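You operate a simulated robot arm through the tools that you are given. There is no shell and no other tool. Be economical: measure what you need, move in short steps, check, and stop when the job is done.

The job below is to be done with a simulated robot arm. You get a single attempt, and the scene is never put back.

JOB
Spin the teal and the orange glue tube for 10 seconds.
Fine: one tube in each well, hood shut, dial at 10, press the green button once; wait till the green lamp is out; leave the other tubes.
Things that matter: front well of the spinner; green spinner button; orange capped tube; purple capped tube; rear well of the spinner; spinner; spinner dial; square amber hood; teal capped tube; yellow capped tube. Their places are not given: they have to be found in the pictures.

Only the result counts: the job must be done as asked and must still hold three seconds after the hand-in. Knocking over, shifting, dropping, spilling or breaking anything else fails it.

ROBOT AND FRAMES
A 6-joint arm with a two-finger parallel gripper, fixed in place. Base frame: the origin is at the foot of the arm, x ahead of it, y to its left, z up; the work surface is at about z = 76. Units: cm, rad, N and s.
With the tool pointing down near the work surface it reaches from about 26 to 68 cm from the base axis. Its first joint turns from -1.152 to 1.152 rad. Payload 2.9 kg.
Tool frame: the origin (TCP) lies between the finger pads and is the grasp point; the fingertips stand 3 cm ahead of it; z points along the fingers, y is the line along which they close. The gripper opens to 11 cm. The fingers are 2 cm wide and 1 cm thick; the gripper's body (4.8 by 11.2 cm) begins 5.5 cm behind the TCP.
Orientation is that of the tool frame in the base frame, as a unit quaternion [x, y, z, w]. With the fingers straight down and closing along the base's y, the tool's x points along the base's -x, its y along +y and its z along -z.

CONTROLS
- The arm moves only by the tool send_rows. Its argument "increments" is a list that holds one entry, the list of rows, each a list of 7 numbers: the shift along the tool's x, y, z in cm, then the turn, a rotation vector about the tool's x, y, z in degrees, then the closure in counts, from 0 (fully open) to 255 (shut). In form: [[[tx, ty, tz, wx, wy, wz, hand], ...]]. A call has 1 to 12 rows; each row shifts and turns the commanded pose from where the row before left it, along the tool's axes as they then stand. Each row takes 0.2 s and may step no farther than 5 cm and 0.15 rad from the row before; otherwise, or with a gripper value out of range, the whole call is refused. Where a pose cannot be reached the arm comes as near as it can. A force on the tool above 70 N (or 10 N above the force at the start of the call, whichever is more), or a blocked arm, ends the call early, and 0.2 s more pass. Each finger travels about 10.8 cm/s and halts on what it meets, pressing with about 30 N; the grip force reading is that of the motor and also rises with nothing between the fingers. The clock runs only during rows and for 0.2 s after the last one: add rows that do not move to give the fingers time. The reply holds the time, the measured pose of the TCP, the force on the tool along the base axes, the opening and the grip force, in the units named above and with some noise, with the torque about the TCP (base axes, N m) and any sound that the robot's microphone picked up.
- Cameras (640 x 400 px; columns grow to the right, rows downward): "scene" is fixed at [7.05, 42.45, 139.54]; the picture's right is [-0.82, -0.57, 0.00], its down [-0.26, 0.39, -0.88] and it looks along [0.50, -0.73, -0.47] (base axes); focal length 325 px, centre (320, 200). "wrist" rides on the gripper at [7.2, 1.7, -10.3] in the tool frame; the picture's right is [-0.23, 0.97, 0.00], its down [-0.76, -0.18, -0.62] and it looks along [-0.61, -0.14, 0.78] (tool axes); focal length 222 px, centre (320, 200).
- snapshot(camera): a new picture of that camera. No time passes.
- pixel_to_xyz(camera, pixels): for up to 12 pixels [column, row] of the newest picture of that camera ("zoom" is the newest enlarged one), the place [x, y, z] in the base frame of the surface seen there, good to about 0.3 cm. No time passes.
- zoom(camera, box): a new picture of the part [left, top, right, bottom] of that camera's present view, enlarged. No time passes.
- sign_off(): hands the job in; it is judged then, once.

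Keep the steps short. Do not move on a guess: measure, check each grasp and each placing, and mend mistakes. In all there are 80 turns and 34 pictures (those below and enlarged ones count). Leave the gripper open and the arm clear of the work at the hand-in unless told otherwise, and finish with a single line.

The tools are called by a JSON object that holds its "fn" and its "kwargs". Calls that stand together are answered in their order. send_rows: Moves the arm, as the interface text tells. Its arguments: {"type":"object","properties":{"increments":{"type":"array","items":{"type":"array","items":{"type":"array","items":{"type":"number"}}}}},"required":["increments"]} The other tools are called the same way: snapshot (camera) takes a picture; pixel_to_xyz (camera, pixels) gives the place of the surface under pixels of a picture; zoom (camera, box) takes an enlarged picture of a part of a camera's view; sign_off () hands the job in.

At the start:

```text
time: 0.0
tcp_pos: [32.73, -36.59, 109.56]
orientation: [0.001, 1.0, 0.0, 0.0]
contact_force: [0.6, 0.4, 0.0]
torque: [-0.01, 0.0, 0.03]
grip_width: 11.02
gripper_force: 0.0
```

scene: 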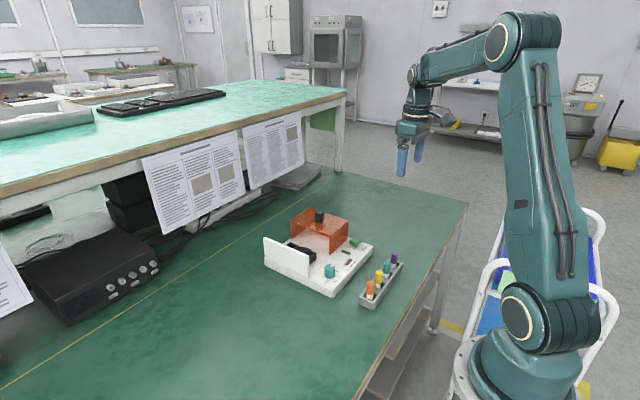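
wrist: 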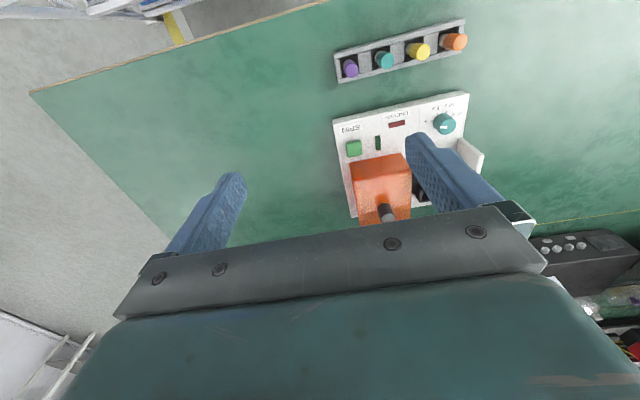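

I start by enlarging the spinner and the rack in both views.

{"fn": "zoom", "kwargs": {"camera": "scene", "box": [250, 195, 420, 310]}}

{"fn": "zoom", "kwargs": {"camera": "wrist", "box": [310, 10, 510, 235]}}

```text
3.48 times, centred on (335, 252) of scene
```

zoom: 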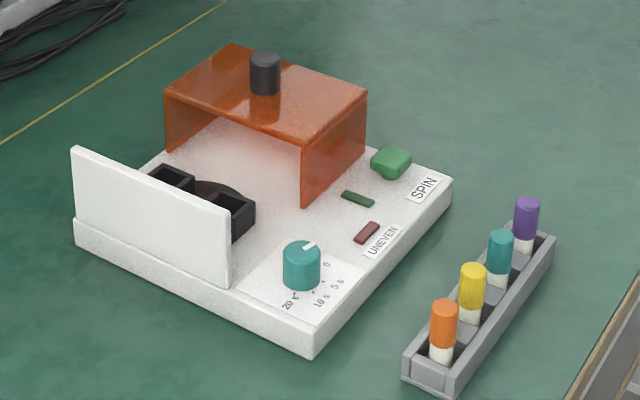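

```text
1.78 times, centred on (410, 122) of wrist
```

zoom: 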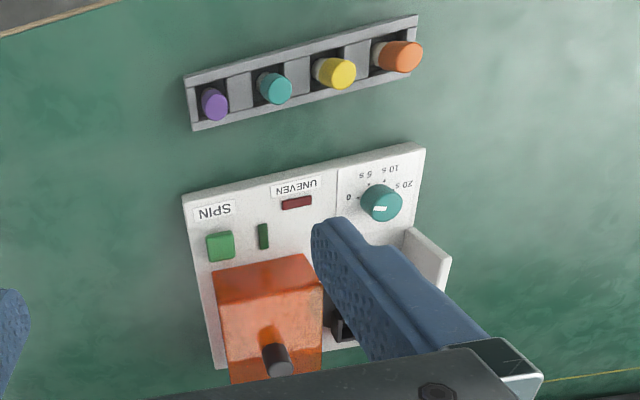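

The fixed camera shows a hood on the button side and wells beside a white end wall. The rack holds orange, yellow, teal and purple tubes. I'll measure these places now.

{"fn": "pixel_to_xyz", "kwargs": {"camera": "zoom", "pixels": [[214, 104], [277, 89], [340, 73], [405, 57], [221, 247], [263, 236], [381, 203], [188, 196], [424, 147], [276, 362], [225, 280], [312, 264]]}}

{"fn": "zoom", "kwargs": {"camera": "scene", "box": [255, 200, 355, 290]}}

```text
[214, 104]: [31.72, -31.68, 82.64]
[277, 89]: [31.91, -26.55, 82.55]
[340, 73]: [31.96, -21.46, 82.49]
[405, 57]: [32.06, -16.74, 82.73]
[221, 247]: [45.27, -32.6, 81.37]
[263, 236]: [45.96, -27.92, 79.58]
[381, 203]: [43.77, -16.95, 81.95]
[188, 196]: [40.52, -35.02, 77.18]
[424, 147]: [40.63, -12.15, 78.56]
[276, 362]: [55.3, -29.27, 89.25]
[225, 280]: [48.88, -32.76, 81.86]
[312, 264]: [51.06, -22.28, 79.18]
```

```text
4.44 times, centred on (305, 245) of scene
```

zoom: 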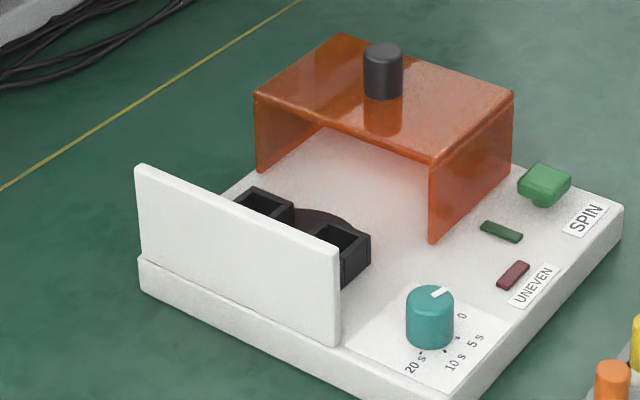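

Now I'll measure the hood, the knob, the wells and the end wall in this enlarged view.

{"fn": "pixel_to_xyz", "kwargs": {"camera": "zoom", "pixels": [[383, 52], [383, 75], [345, 36], [258, 93], [431, 162], [511, 96], [431, 240], [140, 168], [335, 255], [262, 207], [338, 240], [320, 215]]}}

{"fn": "pixel_to_xyz", "kwargs": {"camera": "zoom", "pixels": [[254, 188], [292, 205], [234, 203], [326, 224], [370, 236], [345, 258], [430, 292], [432, 291], [447, 288], [445, 330], [460, 314], [545, 175]]}}

```text
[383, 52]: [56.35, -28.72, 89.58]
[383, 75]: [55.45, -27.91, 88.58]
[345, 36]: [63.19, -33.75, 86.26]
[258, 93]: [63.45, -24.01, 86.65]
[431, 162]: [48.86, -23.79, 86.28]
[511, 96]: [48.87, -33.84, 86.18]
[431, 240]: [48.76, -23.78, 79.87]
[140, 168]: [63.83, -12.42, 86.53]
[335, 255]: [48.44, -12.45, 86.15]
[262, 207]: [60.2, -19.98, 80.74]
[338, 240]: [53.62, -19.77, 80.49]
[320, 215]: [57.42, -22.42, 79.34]
```

```text
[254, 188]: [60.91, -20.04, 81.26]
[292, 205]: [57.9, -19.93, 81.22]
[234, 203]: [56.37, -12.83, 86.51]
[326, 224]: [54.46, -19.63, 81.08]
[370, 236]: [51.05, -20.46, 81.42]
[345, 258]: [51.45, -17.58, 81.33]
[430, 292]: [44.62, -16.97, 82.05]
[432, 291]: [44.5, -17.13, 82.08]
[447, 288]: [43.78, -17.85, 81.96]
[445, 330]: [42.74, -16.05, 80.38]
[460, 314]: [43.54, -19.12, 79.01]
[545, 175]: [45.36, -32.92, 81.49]
```

The hood slides along y, from -24 to the wall at -13. The wells are near (53, -18.5) and (59.5, -18.5). I'll turn the tool 90° so the fingers close along x.

{"fn": "send_rows", "kwargs": {"increments": [[[0, 0, 0, 0, 0, 7.5, 0], [0, 0, 0, 0, 0, 7.5, 0], [0, 0, 0, 0, 0, 7.5, 0], [0, 0, 0, 0, 0, 7.5, 0], [0, 0, 0, 0, 0, 7.5, 0], [0, 0, 0, 0, 0, 7.5, 0], [0, 0, 0, 0, 0, 7.5, 0], [0, 0, 0, 0, 0, 7.5, 0], [0, 0, 0, 0, 0, 7.5, 0], [0, 0, 0, 0, 0, 7.5, 0], [0, 0, 0, 0, 0, 7.5, 0], [0, 0, 0, 0, 0, 7.5, 0]]]}}

```text
time: 2.6
tcp_pos: [32.93, -36.5, 109.53]
orientation: [0.708, 0.706, 0.001, 0.0]
contact_force: [-0.5, -0.1, 0.5]
torque: [-0.02, 0.01, 0.02]
grip_width: 11.0
gripper_force: 0.0
```

The tool turned cleanly. I'll move to above the wall side of the spinner, high up, to look into the wells.

{"fn": "send_rows", "kwargs": {"increments": [[[3.3, 2.88, 1, 0, 0, 0, 0], [3.3, 2.88, 1, 0, 0, 0, 0], [3.3, 2.88, 1, 0, 0, 0, 0], [3.3, 2.88, 1, 0, 0, 0, 0], [3.3, 2.88, 1, 0, 0, 0, 0], [3.3, 2.88, 1, 0, 0, 0, 0], [3.3, 2.88, 1, 0, 0, 0, 0], [3.3, 2.88, 1, 0, 0, 0, 0]]]}}

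{"fn": "snapshot", "kwargs": {"camera": "wrist"}}

```text
time: 4.4
tcp_pos: [55.85, -10.02, 101.58]
orientation: [0.707, 0.707, 0.0, 0.0]
contact_force: [0.7, 0.4, 0.7]
torque: [0.0, 0.02, -0.01]
grip_width: 10.98
gripper_force: 0.0
```

```text
28 pictures are left
```

wrist: 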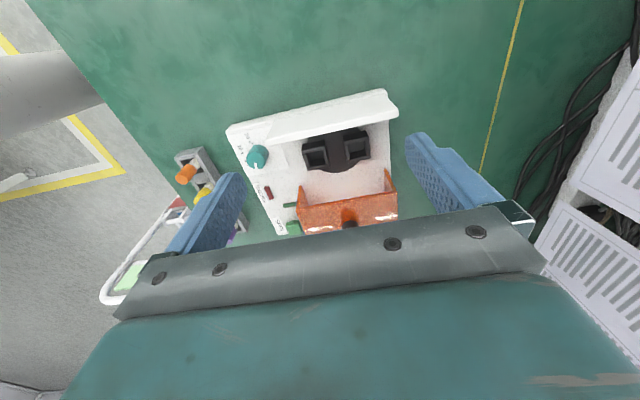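

{"fn": "zoom", "kwargs": {"camera": "wrist", "box": [220, 85, 410, 240]}}

```text
2.58 times, centred on (315, 162) of wrist
```

zoom: 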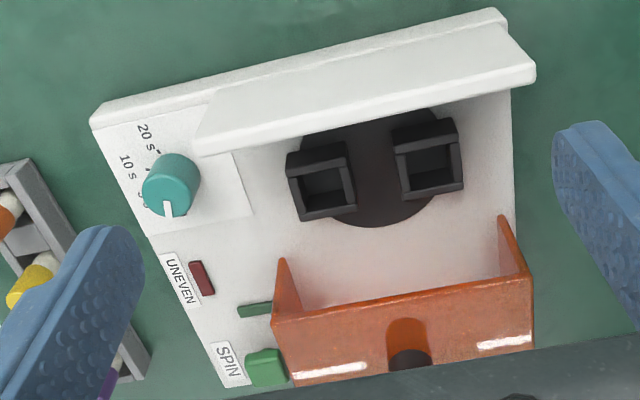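

{"fn": "pixel_to_xyz", "kwargs": {"camera": "zoom", "pixels": [[290, 182], [300, 216], [354, 207], [344, 172], [321, 150], [325, 195], [398, 160], [408, 195], [460, 185], [450, 152], [430, 170], [425, 127]]}}

{"fn": "pixel_to_xyz", "kwargs": {"camera": "zoom", "pixels": [[340, 214], [296, 155], [345, 144], [395, 134], [455, 122], [180, 160], [168, 208], [166, 195], [159, 152], [141, 166], [380, 220], [380, 125]]}}

```text
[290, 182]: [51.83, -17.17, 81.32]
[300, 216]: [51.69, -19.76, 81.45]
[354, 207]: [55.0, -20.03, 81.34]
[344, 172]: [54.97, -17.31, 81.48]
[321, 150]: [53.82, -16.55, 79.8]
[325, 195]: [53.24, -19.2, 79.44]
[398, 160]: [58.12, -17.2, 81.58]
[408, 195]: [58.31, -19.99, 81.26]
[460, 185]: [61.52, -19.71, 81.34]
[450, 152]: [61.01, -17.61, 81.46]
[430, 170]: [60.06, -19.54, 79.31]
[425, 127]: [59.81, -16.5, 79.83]
```

```text
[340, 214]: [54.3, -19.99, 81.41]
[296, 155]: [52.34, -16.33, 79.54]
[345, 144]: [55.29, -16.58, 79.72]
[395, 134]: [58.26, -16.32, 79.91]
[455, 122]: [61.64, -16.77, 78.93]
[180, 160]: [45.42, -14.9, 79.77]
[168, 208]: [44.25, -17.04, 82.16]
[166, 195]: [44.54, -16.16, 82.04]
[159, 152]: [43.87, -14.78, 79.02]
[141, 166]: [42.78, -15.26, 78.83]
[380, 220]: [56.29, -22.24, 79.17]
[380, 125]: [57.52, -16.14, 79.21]
```

Well rims are at z 81.4, centred at about (53.4, -18.55) and (59.75, -18.55). Next I'll go above the teal tube at (31.9, -26.5).

{"fn": "send_rows", "kwargs": {"increments": [[[-2.36, -3.42, 1, 0, 0, 0, 0], [-2.36, -3.42, 1, 0, 0, 0, 0], [-2.36, -3.42, 1, 0, 0, 0, 0], [-2.36, -3.42, 1, 0, 0, 0, 0], [-2.36, -3.42, 1, 0, 0, 0, 0], [-2.36, -3.42, 1, 0, 0, 0, 0], [-2.36, -3.42, 1, 0, 0, 0, 0]]]}}

{"fn": "snapshot", "kwargs": {"camera": "wrist"}}

{"fn": "zoom", "kwargs": {"camera": "scene", "box": [345, 235, 415, 315]}}

```text
time: 6.0
tcp_pos: [31.88, -26.64, 94.43]
orientation: [0.707, 0.707, 0.0, 0.0]
contact_force: [-0.5, 0.1, 0.5]
torque: [0.02, -0.05, -0.02]
grip_width: 10.99
gripper_force: 0.0
```

```text
26 pictures are left
```

wrist: 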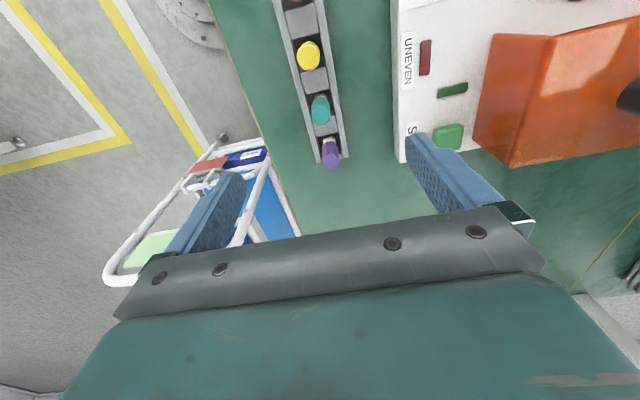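

```text
5.00 times, centred on (380, 275) of scene
```

zoom: 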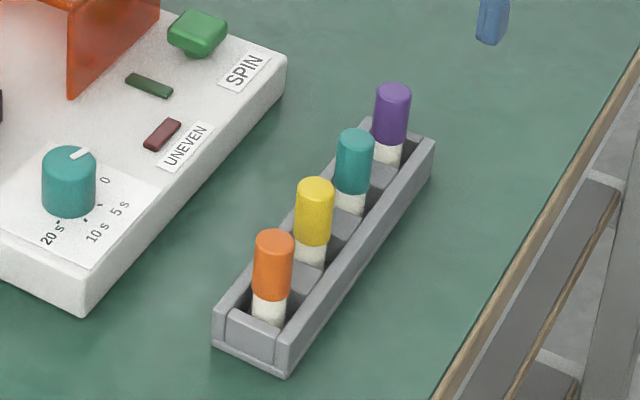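

{"fn": "pixel_to_xyz", "kwargs": {"camera": "zoom", "pixels": [[274, 234], [315, 183], [356, 134], [394, 88], [216, 312], [284, 345], [434, 143], [370, 118], [354, 187], [270, 290], [338, 240], [268, 312]]}}

{"fn": "pixel_to_xyz", "kwargs": {"camera": "wrist", "pixels": [[319, 97], [320, 120], [310, 100], [328, 99], [328, 165], [300, 97], [339, 90], [325, 129], [310, 42]]}}

```text
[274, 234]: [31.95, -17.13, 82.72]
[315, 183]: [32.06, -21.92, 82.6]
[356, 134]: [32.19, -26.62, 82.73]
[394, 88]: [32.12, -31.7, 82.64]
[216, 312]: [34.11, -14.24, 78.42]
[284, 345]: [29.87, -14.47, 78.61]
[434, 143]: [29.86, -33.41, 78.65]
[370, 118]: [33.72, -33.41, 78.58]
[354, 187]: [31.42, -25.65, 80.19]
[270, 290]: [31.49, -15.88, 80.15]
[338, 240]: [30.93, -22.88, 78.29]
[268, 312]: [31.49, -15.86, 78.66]
```

```text
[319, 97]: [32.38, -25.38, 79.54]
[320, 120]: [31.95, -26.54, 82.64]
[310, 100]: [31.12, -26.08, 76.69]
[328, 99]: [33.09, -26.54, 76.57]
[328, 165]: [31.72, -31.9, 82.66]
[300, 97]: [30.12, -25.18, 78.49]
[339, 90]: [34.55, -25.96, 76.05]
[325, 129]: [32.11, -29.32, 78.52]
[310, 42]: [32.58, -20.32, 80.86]
```

The rack top is at z 78.5. The caps run from 79.7 to 82.7, with teal at (32.0, -26.5) and orange at (32.0, -16.85). I'll lower onto the teal cap with the fingertips at about 79.6, above the rack.

{"fn": "send_rows", "kwargs": {"increments": [[[0.12, 0.1, 3, 0, 0, 0, 0], [0, 0, 3, 0, 0, 0, 60], [0, 0, 3, 0, 0, 0, 100], [0, 0, 1.8, 0, 0, 0, 120], [0, 0, 1.0, 0, 0, 0, 120]]]}}

{"fn": "zoom", "kwargs": {"camera": "scene", "box": [345, 225, 435, 315]}}

```text
time: 7.2
tcp_pos: [32.08, -26.53, 82.82]
orientation: [0.708, 0.707, 0.0, 0.0]
contact_force: [-0.6, 0.1, 0.5]
torque: [0.01, 0.0, -0.01]
grip_width: 5.81
gripper_force: 0.0
```

```text
4.44 times, centred on (390, 270) of scene
```

zoom: 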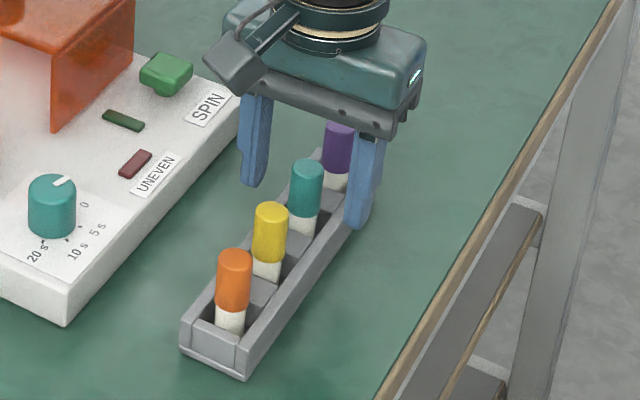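

The fingers straddle the teal cap squarely, so I'll close and let them settle.

{"fn": "send_rows", "kwargs": {"increments": [[[0, 0, 0, 0, 0, 0, 180], [0, 0, 0, 0, 0, 0, 255], [0, 0, 0, 0, 0, 0, 255], [0, 0, 0, 0, 0, 0, 255]]]}}

```text
time: 8.2
tcp_pos: [32.14, -26.44, 82.75]
orientation: [0.707, 0.707, 0.001, -0.001]
contact_force: [0.2, -0.2, 0.0]
torque: [0.02, -0.01, 0.0]
grip_width: 1.89
gripper_force: 29.8
```

It's gripped at 1.89 cm. Now lifting straight up 9 cm.

{"fn": "send_rows", "kwargs": {"increments": [[[0, 0, -1.5, 0, 0, 0, 255], [0, 0, -2.5, 0, 0, 0, 255], [0, 0, -2.5, 0, 0, 0, 255], [0, 0, -2.5, 0, 0, 0, 255], [0, 0, 0, 0, 0, 0, 255]]]}}

{"fn": "zoom", "kwargs": {"camera": "scene", "box": [325, 180, 435, 310]}}

```text
time: 9.4
tcp_pos: [32.17, -26.54, 91.72]
orientation: [0.707, 0.707, 0.0, -0.001]
contact_force: [-0.3, 0.0, -0.4]
torque: [0.0, 0.0, 0.02]
grip_width: 1.87
gripper_force: 29.9
```

```text
3.08 times, centred on (380, 245) of scene
```

zoom: 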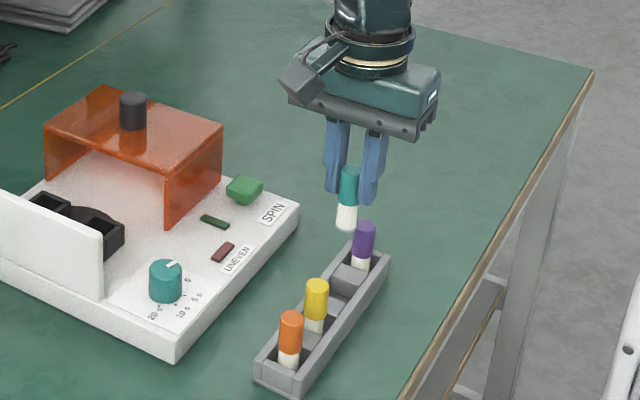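

Teal is held upright. I'll measure its length below the fingers and carry it above the rear well.

{"fn": "pixel_to_xyz", "kwargs": {"camera": "zoom", "pixels": [[347, 227], [348, 222], [347, 205], [350, 169]]}}

{"fn": "send_rows", "kwargs": {"increments": [[[1.14, 3.94, -0.47, 0, 0, 0, 255], [1.14, 3.94, -0.47, 0, 0, 0, 255], [1.14, 3.94, -0.47, 0, 0, 0, 255], [1.14, 3.94, -0.47, 0, 0, 0, 255], [1.14, 3.94, -0.47, 0, 0, 0, 255], [1.14, 3.94, -0.47, 0, 0, 0, 255], [1.14, 3.94, -0.47, 0, 0, 0, 255], [0, 0, 0, 0, 0, 0, 255]]]}}

{"fn": "zoom", "kwargs": {"camera": "scene", "box": [255, 165, 365, 275]}}

```text
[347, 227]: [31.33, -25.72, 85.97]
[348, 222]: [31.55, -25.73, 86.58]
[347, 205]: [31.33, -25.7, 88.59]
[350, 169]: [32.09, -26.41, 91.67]
```

```text
time: 11.2
tcp_pos: [59.63, -18.48, 95.08]
orientation: [0.707, 0.707, 0.0, 0.0]
contact_force: [-0.2, 0.3, -1.1]
torque: [-0.01, 0.0, 0.01]
grip_width: 1.88
gripper_force: 29.8
```

```text
3.64 times, centred on (310, 220) of scene
```

zoom: 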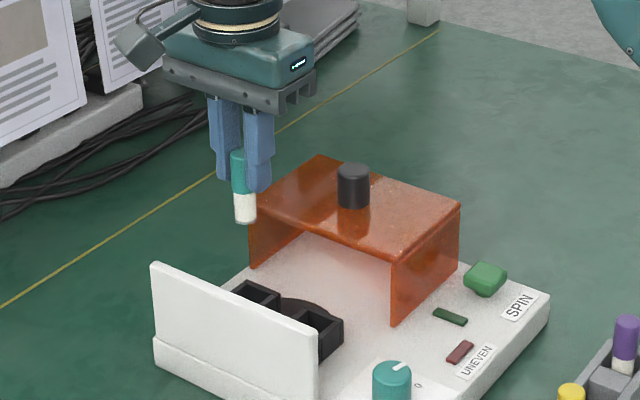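

Tube bottom is about 5.8 cm below the TCP, so it meets the rim at TCP z 87.2. Lowering to 88 and checking alignment.

{"fn": "send_rows", "kwargs": {"increments": [[[-0.05, 0.1, 2.5, 0, 0, 0, 255], [0, 0, 2.5, 0, 0, 0, 255], [0, 0, 2.0, 0, 0, 0, 255], [0, 0, 0, 0, 0, 0, 255]]]}}

{"fn": "zoom", "kwargs": {"camera": "scene", "box": [265, 195, 345, 265]}}

```text
time: 12.2
tcp_pos: [59.75, -18.61, 88.01]
orientation: [0.707, 0.707, 0.0, -0.001]
contact_force: [0.5, -0.3, -0.7]
torque: [-0.04, -0.02, -0.01]
grip_width: 1.88
gripper_force: 30.2
```

```text
5.71 times, centred on (305, 230) of scene
```

zoom: 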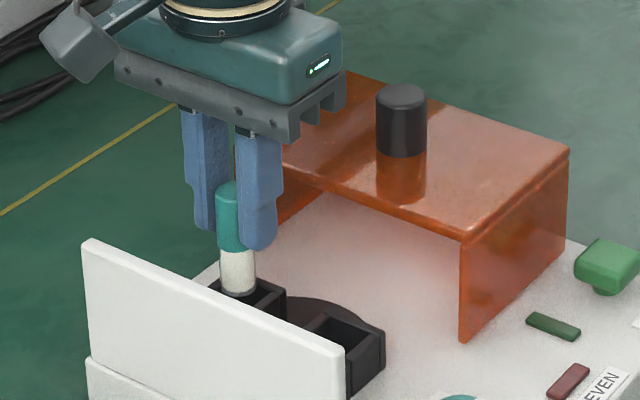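

It looks aligned. I'll lower slowly by 2.5 cm and watch the force.

{"fn": "send_rows", "kwargs": {"increments": [[[0, 0, 0.5, 0, 0, 0, 255], [0, 0, 0.5, 0, 0, 0, 255], [0, 0, 0.5, 0, 0, 0, 255], [0, 0, 0.5, 0, 0, 0, 255], [0, 0, 0.4, 0, 0, 0, 255]]]}}

```text
time: 13.4
tcp_pos: [59.6, -18.65, 85.74]
orientation: [0.707, 0.707, -0.001, 0.0]
contact_force: [0.3, -0.7, 0.0]
torque: [0.04, 0.01, 0.01]
grip_width: 1.88
gripper_force: 30.2
```

It entered the well with no force. I'll go on to TCP z 84.7, where the tips sit just above the rim.

{"fn": "send_rows", "kwargs": {"increments": [[[0, 0, 0.3, 0, 0, 0, 255], [0, 0, 0.3, 0, 0, 0, 255], [0, 0, 0.3, 0, 0, 0, 255], [0, 0, 0.1, 0, 0, 0, 255], [0, 0, 0, 0, 0, 0, 255]]]}}

{"fn": "zoom", "kwargs": {"camera": "scene", "box": [265, 195, 345, 265]}}

```text
time: 14.6
tcp_pos: [59.73, -18.7, 84.75]
orientation: [0.707, 0.707, 0.0, 0.002]
contact_force: [-3.3, -0.6, 23.3]
torque: [-0.03, 0.14, 0.01]
grip_width: 1.86
gripper_force: 30.2
```

```text
5.71 times, centred on (305, 230) of scene
```

zoom: 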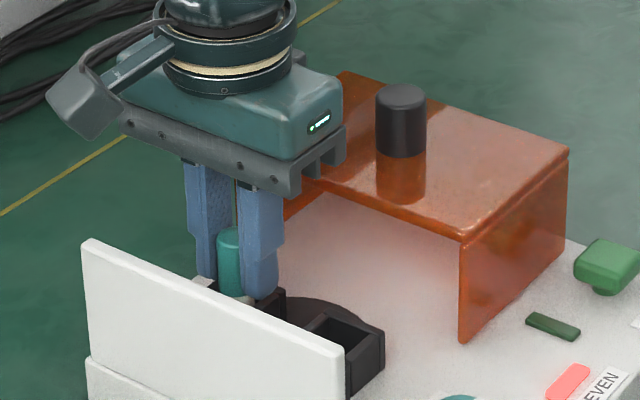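

The force rose and the UNEVEN lamp lit, so the tube is seated. I'll ease up slightly, open, and rise.

{"fn": "send_rows", "kwargs": {"increments": [[[0, 0, -0.15, 0, 0, 0, 255], [0, 0, 0, 0, 0, 0, 200], [0, 0, 0, 0, 0, 0, 150], [0, 0, 0, 0, 0, 0, 140], [0, 0, -1.5, 0, 0, 0, 140], [0, 0, -3, 0, 0, 0, 140], [0, 0, -3, 0, 0, 0, 140], [0, 0, -3, 0, 0, 0, 140]]]}}

{"fn": "zoom", "kwargs": {"camera": "scene", "box": [265, 195, 345, 265]}}

```text
time: 16.4
tcp_pos: [59.77, -18.45, 95.4]
orientation: [0.707, 0.707, -0.001, 0.0]
contact_force: [0.3, 0.0, -0.4]
torque: [-0.01, 0.0, 0.01]
grip_width: 4.95
gripper_force: 0.1
```

```text
5.71 times, centred on (305, 230) of scene
```

zoom: 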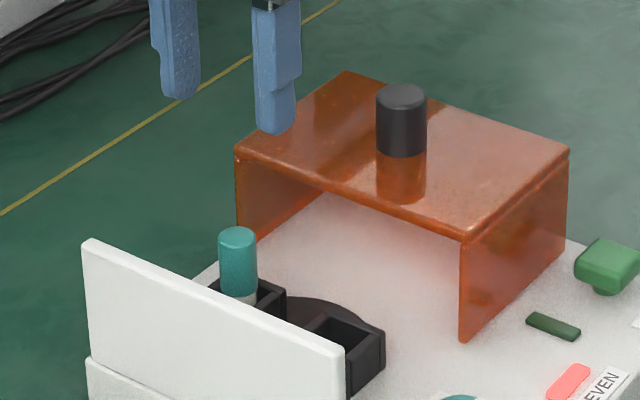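

Teal stands in the rear well. Next I'll go above the orange tube at (32.05, -16.9).

{"fn": "send_rows", "kwargs": {"increments": [[[0.22, -3.96, 0.4, 0, 0, 0, 120], [0.22, -3.96, 0.4, 0, 0, 0, 120], [0.22, -3.96, 0.4, 0, 0, 0, 120], [0.22, -3.96, 0.4, 0, 0, 0, 120], [0.22, -3.96, 0.4, 0, 0, 0, 120], [0.22, -3.96, 0.4, 0, 0, 0, 120], [0.22, -3.96, 0.4, 0, 0, 0, 120], [0, 0, 0, 0, 0, 0, 120]]]}}

{"fn": "snapshot", "kwargs": {"camera": "wrist"}}

```text
time: 18.2
tcp_pos: [31.78, -17.11, 92.58]
orientation: [0.707, 0.707, 0.0, 0.0]
contact_force: [-0.6, -0.4, 0.4]
torque: [0.02, -0.01, 0.01]
grip_width: 5.82
gripper_force: 0.0
```

```text
18 pictures are left
```

wrist: 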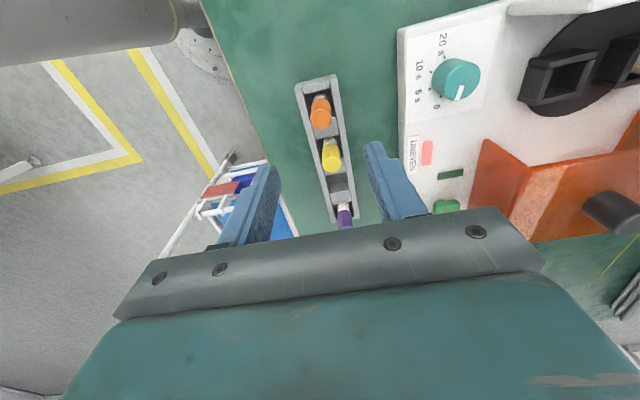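

{"fn": "pixel_to_xyz", "kwargs": {"camera": "wrist", "pixels": [[320, 117], [311, 117], [329, 117], [320, 127], [458, 75], [460, 92], [441, 103], [431, 92], [430, 77], [436, 62]]}}

{"fn": "zoom", "kwargs": {"camera": "wrist", "box": [400, 25, 500, 125]}}

```text
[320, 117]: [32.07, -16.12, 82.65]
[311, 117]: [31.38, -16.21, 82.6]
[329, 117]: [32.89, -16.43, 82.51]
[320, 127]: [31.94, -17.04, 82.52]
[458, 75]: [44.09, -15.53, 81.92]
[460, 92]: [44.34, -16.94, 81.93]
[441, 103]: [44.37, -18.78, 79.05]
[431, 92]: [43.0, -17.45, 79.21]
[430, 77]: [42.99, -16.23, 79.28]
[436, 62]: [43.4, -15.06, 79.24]
```

```text
4.00 times, centred on (450, 75) of wrist
```

zoom: 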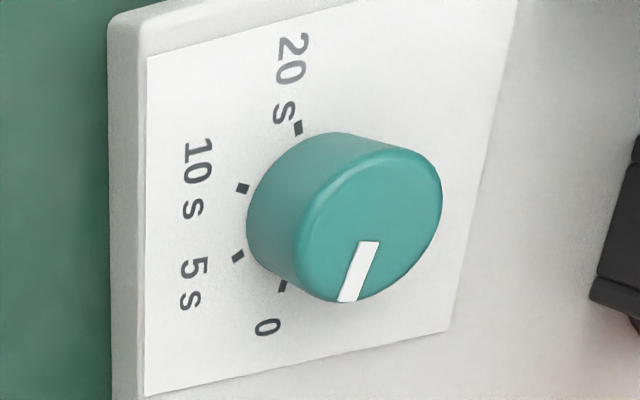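

{"fn": "pixel_to_xyz", "kwargs": {"camera": "zoom", "pixels": [[298, 128], [242, 188], [238, 256], [283, 286], [370, 245], [348, 299], [302, 245], [438, 190], [395, 155], [350, 300], [370, 225]]}}

```text
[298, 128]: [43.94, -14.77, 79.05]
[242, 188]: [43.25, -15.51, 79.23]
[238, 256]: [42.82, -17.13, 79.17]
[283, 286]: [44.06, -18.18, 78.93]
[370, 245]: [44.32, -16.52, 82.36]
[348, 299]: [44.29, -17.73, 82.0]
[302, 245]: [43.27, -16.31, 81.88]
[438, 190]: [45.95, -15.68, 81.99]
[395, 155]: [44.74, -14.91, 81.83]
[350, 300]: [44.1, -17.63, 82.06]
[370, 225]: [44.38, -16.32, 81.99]
```

Orange's axis is about (32.0, -16.85). I'll lower to z 82.75, the same height as I used for teal.

{"fn": "send_rows", "kwargs": {"increments": [[[0.2, 0.22, 3, 0, 0, 0, 120], [0, 0, 3, 0, 0, 0, 120], [0, 0, 2.8, 0, 0, 0, 120], [0, 0, 1, 0, 0, 0, 120], [0, 0, 0, 0, 0, 0, 120]]]}}

{"fn": "zoom", "kwargs": {"camera": "scene", "box": [335, 225, 425, 315]}}

```text
time: 19.4
tcp_pos: [32.17, -16.82, 82.89]
orientation: [0.707, 0.708, 0.001, -0.001]
contact_force: [-0.8, -0.5, 0.0]
torque: [-0.02, 0.01, 0.03]
grip_width: 5.8
gripper_force: 0.1
```

```text
4.44 times, centred on (380, 270) of scene
```

zoom: 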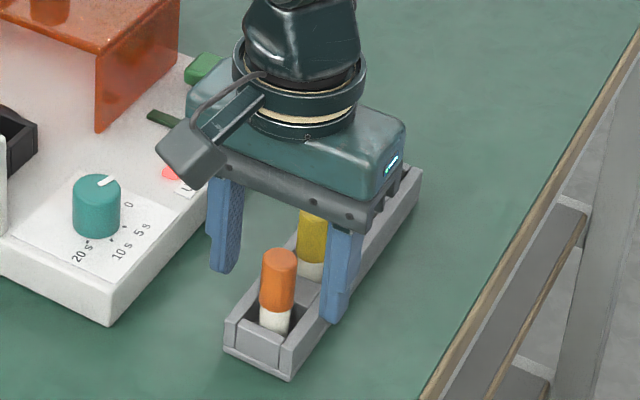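

{"fn": "send_rows", "kwargs": {"increments": [[[0.1, 0, 0, 0, 0, 0, 180], [0, 0, 0, 0, 0, 0, 255], [0, 0, 0, 0, 0, 0, 255], [0, 0, 0, 0, 0, 0, 255]]]}}

```text
time: 20.4
tcp_pos: [32.22, -16.8, 82.72]
orientation: [0.707, 0.707, 0.0, 0.0]
contact_force: [0.0, -1.2, 1.6]
torque: [-0.03, -0.01, 0.03]
grip_width: 1.87
gripper_force: 30.6
```

Orange is gripped at 1.87 cm. I'll lift it, then carry it above the front well.

{"fn": "send_rows", "kwargs": {"increments": [[[0, 0, -1.5, 0, 0, 0, 255], [0, 0, -2.5, 0, 0, 0, 255], [0, 0, -2.5, 0, 0, 0, 255], [0, 0, -3, 0, 0, 0, 255], [0, 0, -3, 0, 0, 0, 255], [-0.28, 4.24, 0, 0, 0, 0, 255], [-0.36, 4.24, 0, 0, 0, 0, 255], [-0.36, 4.24, 0, 0, 0, 0, 255], [-0.36, 4.24, 0, 0, 0, 0, 255], [-0.36, 4.24, 0, 0, 0, 0, 255], [0, 0, 0, 0, 0, 0, 255]]]}}

```text
time: 22.8
tcp_pos: [53.45, -18.64, 95.15]
orientation: [0.707, 0.707, 0.0, -0.001]
contact_force: [1.0, 0.2, -0.1]
torque: [-0.01, -0.01, 0.02]
grip_width: 1.91
gripper_force: 29.9
```

Over the front well. I'll lower to 88 and check the alignment.

{"fn": "send_rows", "kwargs": {"increments": [[[0, 0, 2.5, 0, 0, 0, 255], [0, 0, 2.5, 0, 0, 0, 255], [0, 0, 2.1, 0, 0, 0, 255], [0, 0, 0, 0, 0, 0, 255]]]}}

{"fn": "zoom", "kwargs": {"camera": "scene", "box": [265, 195, 345, 265]}}

```text
time: 23.8
tcp_pos: [53.44, -18.43, 88.04]
orientation: [0.708, 0.707, 0.0, -0.001]
contact_force: [0.3, 0.0, 0.0]
torque: [0.01, -0.01, 0.02]
grip_width: 1.87
gripper_force: 30.2
```

```text
5.71 times, centred on (305, 230) of scene
```

zoom: 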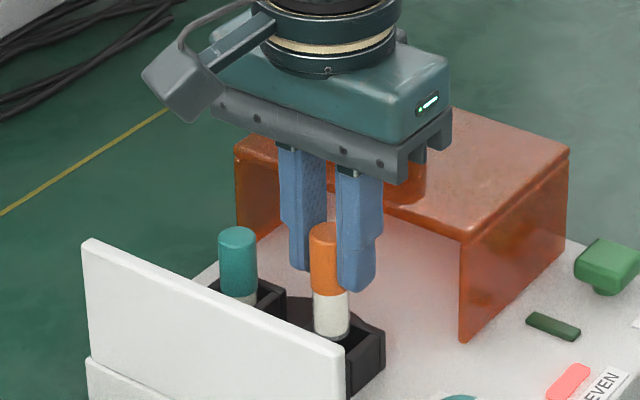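

{"fn": "send_rows", "kwargs": {"increments": [[[0, 0, 0.5, 0, 0, 0, 255], [0, 0, 0.5, 0, 0, 0, 255], [0, 0, 0.5, 0, 0, 0, 255], [0, 0, 0.5, 0, 0, 0, 255], [0, 0, 0.4, 0, 0, 0, 255], [0, 0, 0.3, 0, 0, 0, 255], [0, 0, 0.3, 0, 0, 0, 255], [0, 0, 0.2, 0, 0, 0, 255], [0, 0, 0, 0, 0, 0, 255]]]}}

{"fn": "zoom", "kwargs": {"camera": "scene", "box": [265, 195, 365, 275]}}

```text
time: 25.8
tcp_pos: [53.38, -18.57, 85.09]
orientation: [0.707, 0.707, 0.0, 0.002]
contact_force: [-4.6, 2.0, 23.0]
torque: [0.15, 0.27, 0.01]
grip_width: 1.89
gripper_force: 30.0
```

```text
5.00 times, centred on (315, 235) of scene
```

zoom: 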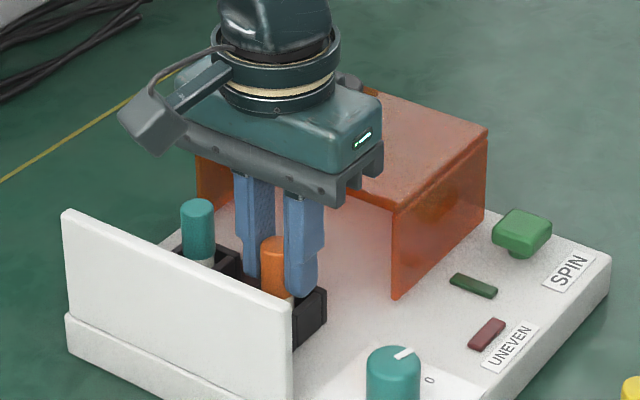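

The force rose and UNEVEN went out, so both tubes are seated. Releasing and rising.

{"fn": "send_rows", "kwargs": {"increments": [[[0, 0, -0.15, 0, 0, 0, 255], [0, 0, 0, 0, 0, 0, 200], [0, 0, 0, 0, 0, 0, 160], [0, 0, 0, 0, 0, 0, 150], [0, 0, -1.5, 0, 0, 0, 150], [0, 0, -3, 0, 0, 0, 150], [0, 0, -3, 0, 0, 0, 150], [0, 0, -4, 0, 0, 0, 150]]]}}

{"fn": "zoom", "kwargs": {"camera": "scene", "box": [265, 195, 365, 275]}}

```text
time: 27.6
tcp_pos: [53.48, -18.37, 96.62]
orientation: [0.707, 0.707, 0.0, -0.001]
contact_force: [-0.5, 0.3, 1.3]
torque: [0.05, 0.01, -0.02]
grip_width: 4.55
gripper_force: 0.1
```

```text
5.00 times, centred on (315, 235) of scene
```

zoom: 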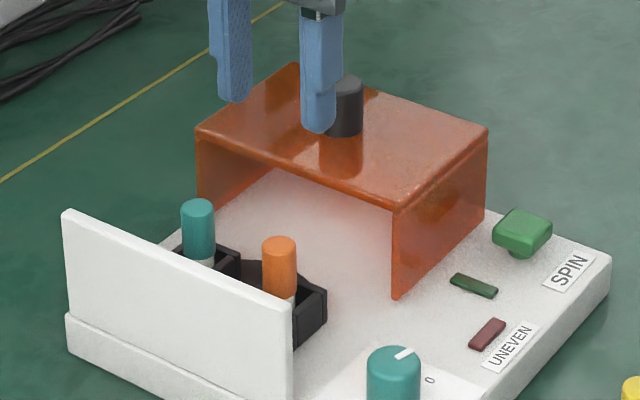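

Both tubes stand in their wells. Now I'll go above the hood knob at (56.05, -28.9) and descend around it.

{"fn": "send_rows", "kwargs": {"increments": [[[-3.5, 0.85, 0, 0, 0, 0, 130], [-3.5, 0.85, 0, 0, 0, 0, 130], [-3.5, 0.85, 0, 0, 0, 0, 130], [0, 0, 0, 0, 0, 0, 130], [0, 0, 2.5, 0, 0, 0, 130], [0, 0, 2.5, 0, 0, 0, 130], [0, 0, 1.5, 0, 0, 0, 130], [0, 0, 0, 0, 0, 0, 130]]]}}

{"fn": "zoom", "kwargs": {"camera": "scene", "box": [275, 175, 375, 255]}}

```text
time: 29.4
tcp_pos: [56.05, -28.98, 90.11]
orientation: [0.707, 0.707, 0.0, 0.0]
contact_force: [-1.2, 0.3, -0.4]
torque: [-0.02, 0.01, -0.02]
grip_width: 5.4
gripper_force: 0.1
```

```text
5.00 times, centred on (325, 215) of scene
```

zoom: 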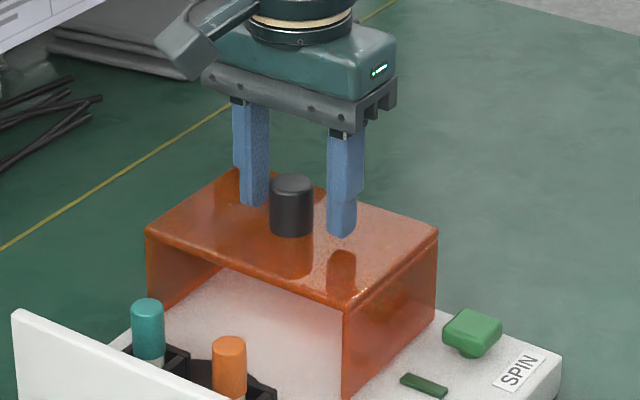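

The fingers straddle the knob. I'll close, then slide 2 cm towards the wall and check the force.

{"fn": "send_rows", "kwargs": {"increments": [[[0, 0, 0, 0, 0, 0, 255], [0, 0, 0, 0, 0, 0, 255], [0, 0, 0, 0, 0, 0, 255], [0.5, 0, 0, 0, 0, 0, 255], [0.5, 0, 0, 0, 0, 0, 255], [0.5, 0, 0, 0, 0, 0, 255], [0.5, 0, 0, 0, 0, 0, 255]]]}}

{"fn": "zoom", "kwargs": {"camera": "scene", "box": [255, 175, 385, 285]}}

```text
time: 31.0
tcp_pos: [56.46, -27.03, 90.16]
orientation: [0.706, 0.708, 0.002, 0.007]
contact_force: [45.9, 0.1, -8.8]
torque: [0.24, 0.05, 0.04]
grip_width: 2.74
gripper_force: 44.7
```

```text
3.64 times, centred on (320, 230) of scene
```

zoom: 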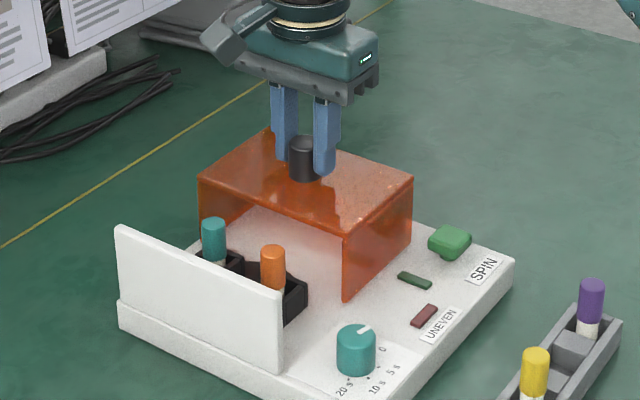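

The hood moves along y. The side force of 46 N in x means the knob centre is at x about 56.5. I'll shift the command +0.4 in x to relieve it and slide on.

{"fn": "send_rows", "kwargs": {"increments": [[[0, 0.2, 0, 0, 0, 0, 255], [0, 0.2, 0, 0, 0, 0, 255], [0.3, 0, 0, 0, 0, 0, 255], [0, 0, 0, 0, 0, 0, 255]]]}}

```text
time: 32.0
tcp_pos: [56.55, -26.9, 90.15]
orientation: [0.707, 0.707, 0.001, 0.002]
contact_force: [17.3, -0.1, 8.3]
torque: [-1.04, 0.13, -0.22]
grip_width: 2.74
gripper_force: 45.2
```

{"fn": "send_rows", "kwargs": {"increments": [[[0, 0.15, 0, 0, 0, 0, 255], [0.75, 0, 0, 0, 0, 0, 255], [0.75, 0, 0, 0, 0, 0, 255], [0.75, 0, 0, 0, 0, 0, 255], [0.75, 0, 0, 0, 0, 0, 255], [0.75, 0, 0, 0, 0, 0, 255], [0.75, 0, 0, 0, 0, 0, 255], [0.75, 0, 0, 0, 0, 0, 255], [0.75, 0, 0, 0, 0, 0, 255]]]}}

```text
time: 34.0
tcp_pos: [56.55, -20.67, 90.3]
orientation: [0.707, 0.707, 0.0, 0.0]
contact_force: [-6.9, -0.2, 25.8]
torque: [-0.01, 0.69, 0.03]
grip_width: 2.73
gripper_force: 45.0
```

Sliding smoothly. About 2.5 cm remain, so I'll creep with smaller steps until it touches.

{"fn": "send_rows", "kwargs": {"increments": [[[0.4, 0, -0.1, 0, 0, 0, 255], [0.4, 0, 0, 0, 0, 0, 255], [0.4, 0, 0, 0, 0, 0, 255], [0.4, 0, 0, 0, 0, 0, 255], [0.3, 0, 0, 0, 0, 0, 255], [0, 0, 0, 0, 0, 0, 255]]]}}

{"fn": "zoom", "kwargs": {"camera": "scene", "box": [255, 175, 385, 285]}}

```text
time: 35.4
tcp_pos: [56.52, -18.72, 90.11]
orientation: [0.707, 0.707, 0.0, -0.001]
contact_force: [-7.3, 0.1, 8.2]
torque: [-0.41, -0.46, -0.05]
grip_width: 2.71
gripper_force: 45.0
```

```text
3.64 times, centred on (320, 230) of scene
```

zoom: 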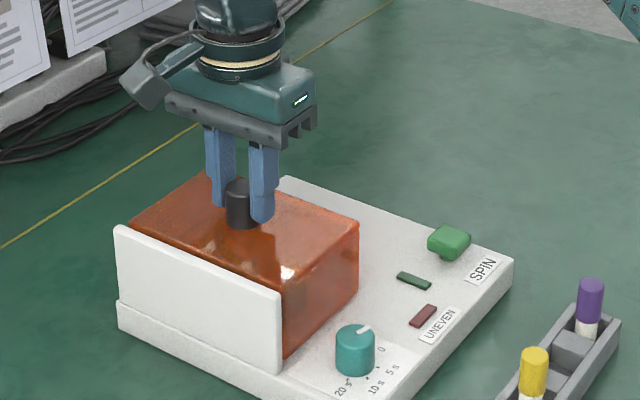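

Nearly shut. Creeping further to find the stop.

{"fn": "send_rows", "kwargs": {"increments": [[[0.2, 0, 0, 0, 0, 0, 255], [0.2, 0, 0, 0, 0, 0, 255], [0.2, 0, 0, 0, 0, 0, 255], [0.2, 0, 0, 0, 0, 0, 255], [0, 0, 0, 0, 0, 0, 255]]]}}

```text
time: 36.6
tcp_pos: [56.47, -18.44, 90.13]
orientation: [0.711, 0.703, 0.0, 0.002]
contact_force: [0.6, -30.6, -4.0]
torque: [-0.8, 0.53, -0.04]
grip_width: 2.73
gripper_force: 45.3
```

The stop is reached with -31 N in y. I'll ease off, release and rise.

{"fn": "send_rows", "kwargs": {"increments": [[[-0.25, 0, 0, 0, 0, 0, 255], [-0.2, 0, 0, 0, 0, 0, 180], [0, 0, 0, 0, 0, 0, 140], [0, 0, 0, 0, 0, 0, 130], [0, 0, -2, 0, 0, 0, 130], [0, 0, -3, 0, 0, 0, 130], [0, 0, -3, 0, 0, 0, 130]]]}}

{"fn": "zoom", "kwargs": {"camera": "scene", "box": [255, 195, 365, 295]}}

```text
time: 38.2
tcp_pos: [56.56, -18.41, 98.1]
orientation: [0.707, 0.707, 0.0, 0.0]
contact_force: [0.5, 0.8, 1.0]
torque: [-0.03, 0.0, -0.02]
grip_width: 5.4
gripper_force: 0.1
```

```text
4.00 times, centred on (310, 245) of scene
```

zoom: 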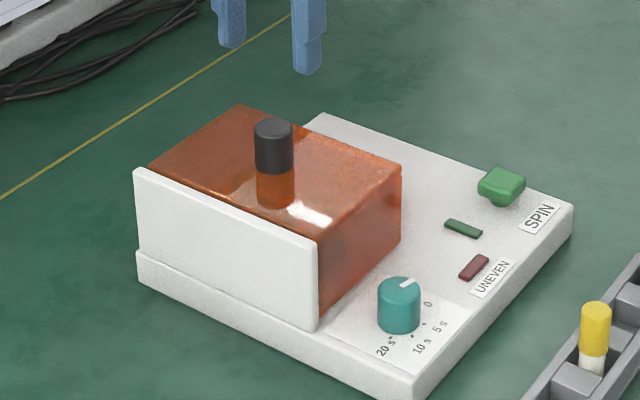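

The hood is flush with the wall. I'll remeasure the dial and its ticks in this view and turn the tool back to close along y.

{"fn": "pixel_to_xyz", "kwargs": {"camera": "zoom", "pixels": [[399, 288], [380, 290], [418, 290], [399, 279], [399, 297], [413, 281], [391, 338], [413, 336], [424, 324], [421, 301], [399, 320], [274, 160]]}}

{"fn": "send_rows", "kwargs": {"increments": [[[0, 0, 0, 0, 0, -7.5, 150], [0, 0, 0, 0, 0, -7.5, 150], [0, 0, 0, 0, 0, -7.5, 150], [0, 0, 0, 0, 0, -7.5, 150], [0, 0, 0, 0, 0, -7.5, 150], [0, 0, 0, 0, 0, -7.5, 150], [0, 0, 0, 0, 0, -7.5, 150], [0, 0, 0, 0, 0, -7.5, 150], [0, 0, 0, 0, 0, -7.5, 150], [0, 0, 0, 0, 0, -7.5, 150], [0, 0, 0, 0, 0, -7.5, 150], [0, 0, 0, 0, 0, -7.5, 150]]]}}

```text
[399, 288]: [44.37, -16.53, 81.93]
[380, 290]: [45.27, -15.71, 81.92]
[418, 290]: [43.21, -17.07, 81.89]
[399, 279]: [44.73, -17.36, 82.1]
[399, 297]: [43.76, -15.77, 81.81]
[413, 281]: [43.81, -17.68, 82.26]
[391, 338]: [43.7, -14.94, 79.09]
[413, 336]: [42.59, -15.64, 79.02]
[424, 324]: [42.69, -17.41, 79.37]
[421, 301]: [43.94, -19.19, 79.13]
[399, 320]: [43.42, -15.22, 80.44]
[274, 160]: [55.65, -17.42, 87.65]
```

```text
time: 40.8
tcp_pos: [56.57, -18.43, 98.09]
orientation: [-0.003, 1.0, -0.001, 0.0]
contact_force: [-0.7, -0.4, 0.6]
torque: [0.03, -0.02, 0.04]
grip_width: 4.52
gripper_force: 0.1
```

The dial centre is at (44.35, -16.45) with its top at 82. I'll move above it and descend to z 82.7, tips at 79.7.

{"fn": "send_rows", "kwargs": {"increments": [[[4.07, 0.66, 0, 0, 0, 0, 145], [4.07, 0.66, 0, 0, 0, 0, 145], [4.07, 0.66, 0, 0, 0, 0, 145], [0, 0, 3.5, 0, 0, 0, 145], [0, 0, 3.5, 0, 0, 0, 145], [0, 0, 3.5, 0, 0, 0, 145], [0, 0, 0, 0, 0, 0, 145]]]}}

{"fn": "zoom", "kwargs": {"camera": "scene", "box": [285, 195, 395, 295]}}

```text
time: 42.4
tcp_pos: [44.31, -16.47, 87.78]
orientation: [0.0, 1.0, 0.0, 0.0]
contact_force: [-0.3, 0.4, 0.3]
torque: [0.02, -0.02, 0.02]
grip_width: 4.75
gripper_force: 0.1
```

```text
4.00 times, centred on (340, 245) of scene
```

zoom: 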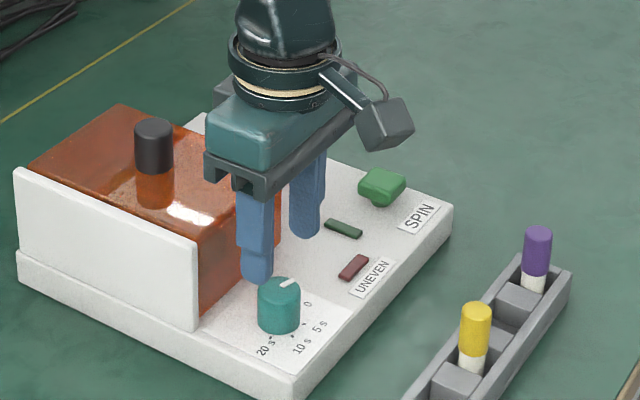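

{"fn": "send_rows", "kwargs": {"increments": [[[0, 0, 2, 0, 0, 0, 145], [0, 0, 2, 0, 0, 0, 145], [0, 0, 1, 0, 0, 0, 145], [0, 0, 0, 0, 0, 0, 255], [0, 0, 0, 0, 0, 0, 255], [0, 0, 0, 0, 0, 0, 255]]]}}

```text
time: 43.8
tcp_pos: [44.31, -16.56, 82.61]
orientation: [0.001, 1.0, 0.0, 0.0]
contact_force: [-0.8, -7.8, -1.2]
torque: [0.36, 0.05, -0.01]
grip_width: 2.96
gripper_force: 45.0
```

The dial is held at 2.96 cm. Turning it clockwise from above by 96°.

{"fn": "send_rows", "kwargs": {"increments": [[[0, 0, 0, 0, 0, 8, 255], [0, 0, 0, 0, 0, 8, 255], [0, 0, 0, 0, 0, 8, 255], [0, 0, 0, 0, 0, 8, 255], [0, 0, 0, 0, 0, 8, 255], [0, 0, 0, 0, 0, 8, 255], [0, 0, 0, 0, 0, 8, 255], [0, 0, 0, 0, 0, 8, 255], [0, 0, 0, 0, 0, 8, 255], [0, 0, 0, 0, 0, 8, 255], [0, 0, 0, 0, 0, 8, 255], [0, 0, 0, 0, 0, 8, 255]]]}}

```text
time: 46.4
tcp_pos: [44.41, -16.44, 82.66]
orientation: [0.744, 0.669, 0.0, 0.0]
contact_force: [11.0, 7.0, -6.3]
torque: [-0.03, 0.26, -0.03]
grip_width: 2.94
gripper_force: 45.1
```

Turned fully. I'll release, rise and look at the dial.

{"fn": "send_rows", "kwargs": {"increments": [[[0, 0, 0, 0, 0, 0, 200], [0, 0, 0, 0, 0, 0, 145], [0, 0, 0, 0, 0, 0, 145], [0, 0, -2, 0, 0, 0, 145], [0, 0, -3, 0, 0, 0, 145], [0, 0, -4, 0, 0, 0, 145], [0, 0, -4, 0, 0, 0, 145]]]}}

{"fn": "zoom", "kwargs": {"camera": "scene", "box": [315, 245, 375, 295]}}

```text
time: 48.0
tcp_pos: [44.28, -16.47, 95.74]
orientation: [0.744, 0.668, 0.0, 0.0]
contact_force: [0.3, 0.2, -0.1]
torque: [-0.01, -0.01, 0.01]
grip_width: 4.72
gripper_force: 0.0
```

```text
8.00 times, centred on (345, 270) of scene
```

zoom: 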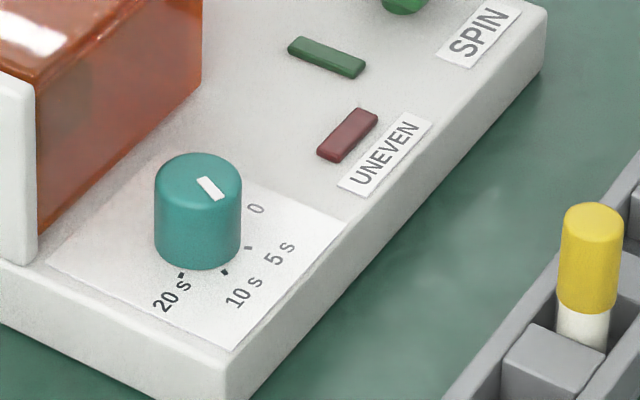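

{"fn": "pixel_to_xyz", "kwargs": {"camera": "zoom", "pixels": [[202, 179], [217, 197], [209, 188], [225, 271], [249, 248], [180, 275], [198, 178], [158, 180], [240, 182], [198, 205], [198, 155]]}}

```text
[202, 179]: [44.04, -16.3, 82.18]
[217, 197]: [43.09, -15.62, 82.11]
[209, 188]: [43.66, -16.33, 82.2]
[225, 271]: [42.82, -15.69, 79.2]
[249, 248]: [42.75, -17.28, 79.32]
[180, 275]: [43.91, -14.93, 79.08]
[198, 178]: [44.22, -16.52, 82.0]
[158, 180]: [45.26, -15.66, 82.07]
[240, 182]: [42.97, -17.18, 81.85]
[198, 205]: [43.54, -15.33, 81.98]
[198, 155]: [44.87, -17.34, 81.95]
```

The pointer reads about 111–120°, with the 10 tick at about 112°. I'll confirm from the wrist camera almost overhead.

{"fn": "zoom", "kwargs": {"camera": "wrist", "box": [270, 60, 370, 150]}}

```text
4.44 times, centred on (320, 105) of wrist
```

zoom: 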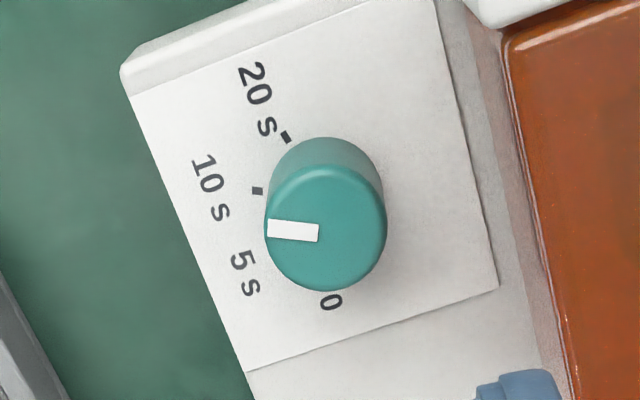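

The pointer lies parallel to the direction of the 10 s tick, so the dial is at 10. Now I'll square the tool, close the fingers and go above the green button at (45.3, -32.75).

{"fn": "send_rows", "kwargs": {"increments": [[[0, 0, 0, 0, 0, -6, 255], [-3.25, 0.2, 0, 0, 0, 0, 255], [-3.25, 0.2, 0, 0, 0, 0, 255], [-3.25, 0.2, 0, 0, 0, 0, 255], [-3.25, 0.2, 0, 0, 0, 0, 255], [-3.25, 0.2, 0, 0, 0, 0, 255], [0, 0, 3, 0, 0, 0, 255], [0, 0, 3, 0, 0, 0, 255], [0, 0, 3, 0, 0, 0, 255], [0, 0, 0, 0, 0, 0, 255]]]}}

{"fn": "zoom", "kwargs": {"camera": "scene", "box": [315, 195, 405, 285]}}

```text
time: 50.2
tcp_pos: [45.35, -32.74, 86.56]
orientation: [0.707, 0.707, 0.0, 0.0]
contact_force: [0.2, -0.4, 0.0]
torque: [0.02, -0.01, 0.01]
grip_width: 0.01
gripper_force: 29.9
```

```text
4.44 times, centred on (360, 240) of scene
```

zoom: 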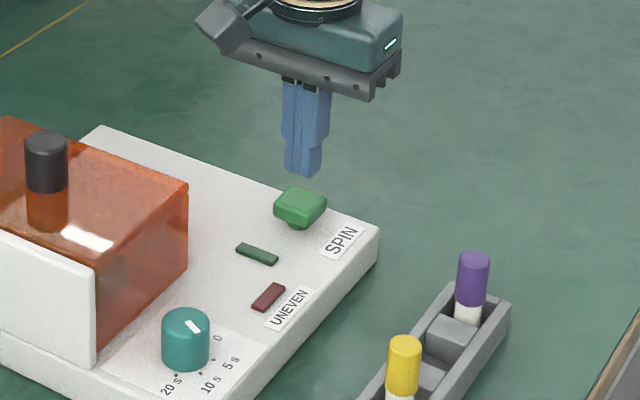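

The closed tips are centred above the button, about 2 cm up. I'll press down once in small steps.

{"fn": "send_rows", "kwargs": {"increments": [[[0, 0, 1, 0, 0, 0, 255], [0, 0, 0.8, 0, 0, 0, 255], [0, 0, 0.2, 0, 0, 0, 255], [0, 0, 0.2, 0, 0, 0, 255], [0, 0, 0.2, 0, 0, 0, 255]]]}}

```text
time: 51.4
tcp_pos: [45.32, -32.63, 84.19]
orientation: [0.707, 0.707, 0.0, 0.0]
contact_force: [-0.8, -0.5, 0.5]
torque: [0.03, 0.02, -0.02]
grip_width: 0.02
gripper_force: 30.4
```

No contact yet. Continuing slowly.

{"fn": "send_rows", "kwargs": {"increments": [[[0, 0, 0.15, 0, 0, 0, 255], [0, 0, 0.15, 0, 0, 0, 255], [0, 0, 0.15, 0, 0, 0, 255]]]}}

```text
time: 52.2
tcp_pos: [45.23, -32.76, 83.78]
orientation: [0.708, 0.706, 0.0, 0.0]
contact_force: [1.6, -1.3, 3.0]
torque: [-0.01, -0.01, 0.0]
grip_width: 0.01
gripper_force: 30.3
```

Light contact of 3 N. Pressing on.

{"fn": "send_rows", "kwargs": {"increments": [[[0, 0, 0.15, 0, 0, 0, 255], [0, 0, 0.15, 0, 0, 0, 255], [0, 0, 0.15, 0, 0, 0, 255]]]}}

```text
time: 53.0
tcp_pos: [45.25, -32.8, 83.52]
orientation: [0.707, 0.707, 0.001, 0.0]
contact_force: [-1.8, 3.0, 15.8]
torque: [0.07, 0.01, -0.08]
grip_width: 0.0
gripper_force: 29.8
heard: click
```

A click, so the button is pressed. I'll rise and look at the lamp.

{"fn": "send_rows", "kwargs": {"increments": [[[0, 0, -2, 0, 0, 0, 255], [0, 0, -3, 0, 0, 0, 255], [0, 0, -4, 0, 0, 0, 255]]]}}

{"fn": "zoom", "kwargs": {"camera": "scene", "box": [265, 195, 405, 290]}}

```text
time: 53.8
tcp_pos: [45.35, -32.57, 92.42]
orientation: [0.707, 0.707, 0.0, 0.0]
contact_force: [-0.3, 0.5, -1.0]
torque: [0.0, -0.02, 0.01]
grip_width: 0.0
gripper_force: 30.2
```

```text
4.21 times, centred on (335, 242) of scene
```

zoom: 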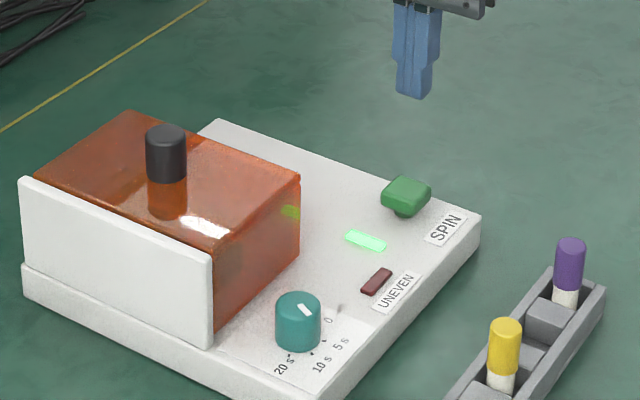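

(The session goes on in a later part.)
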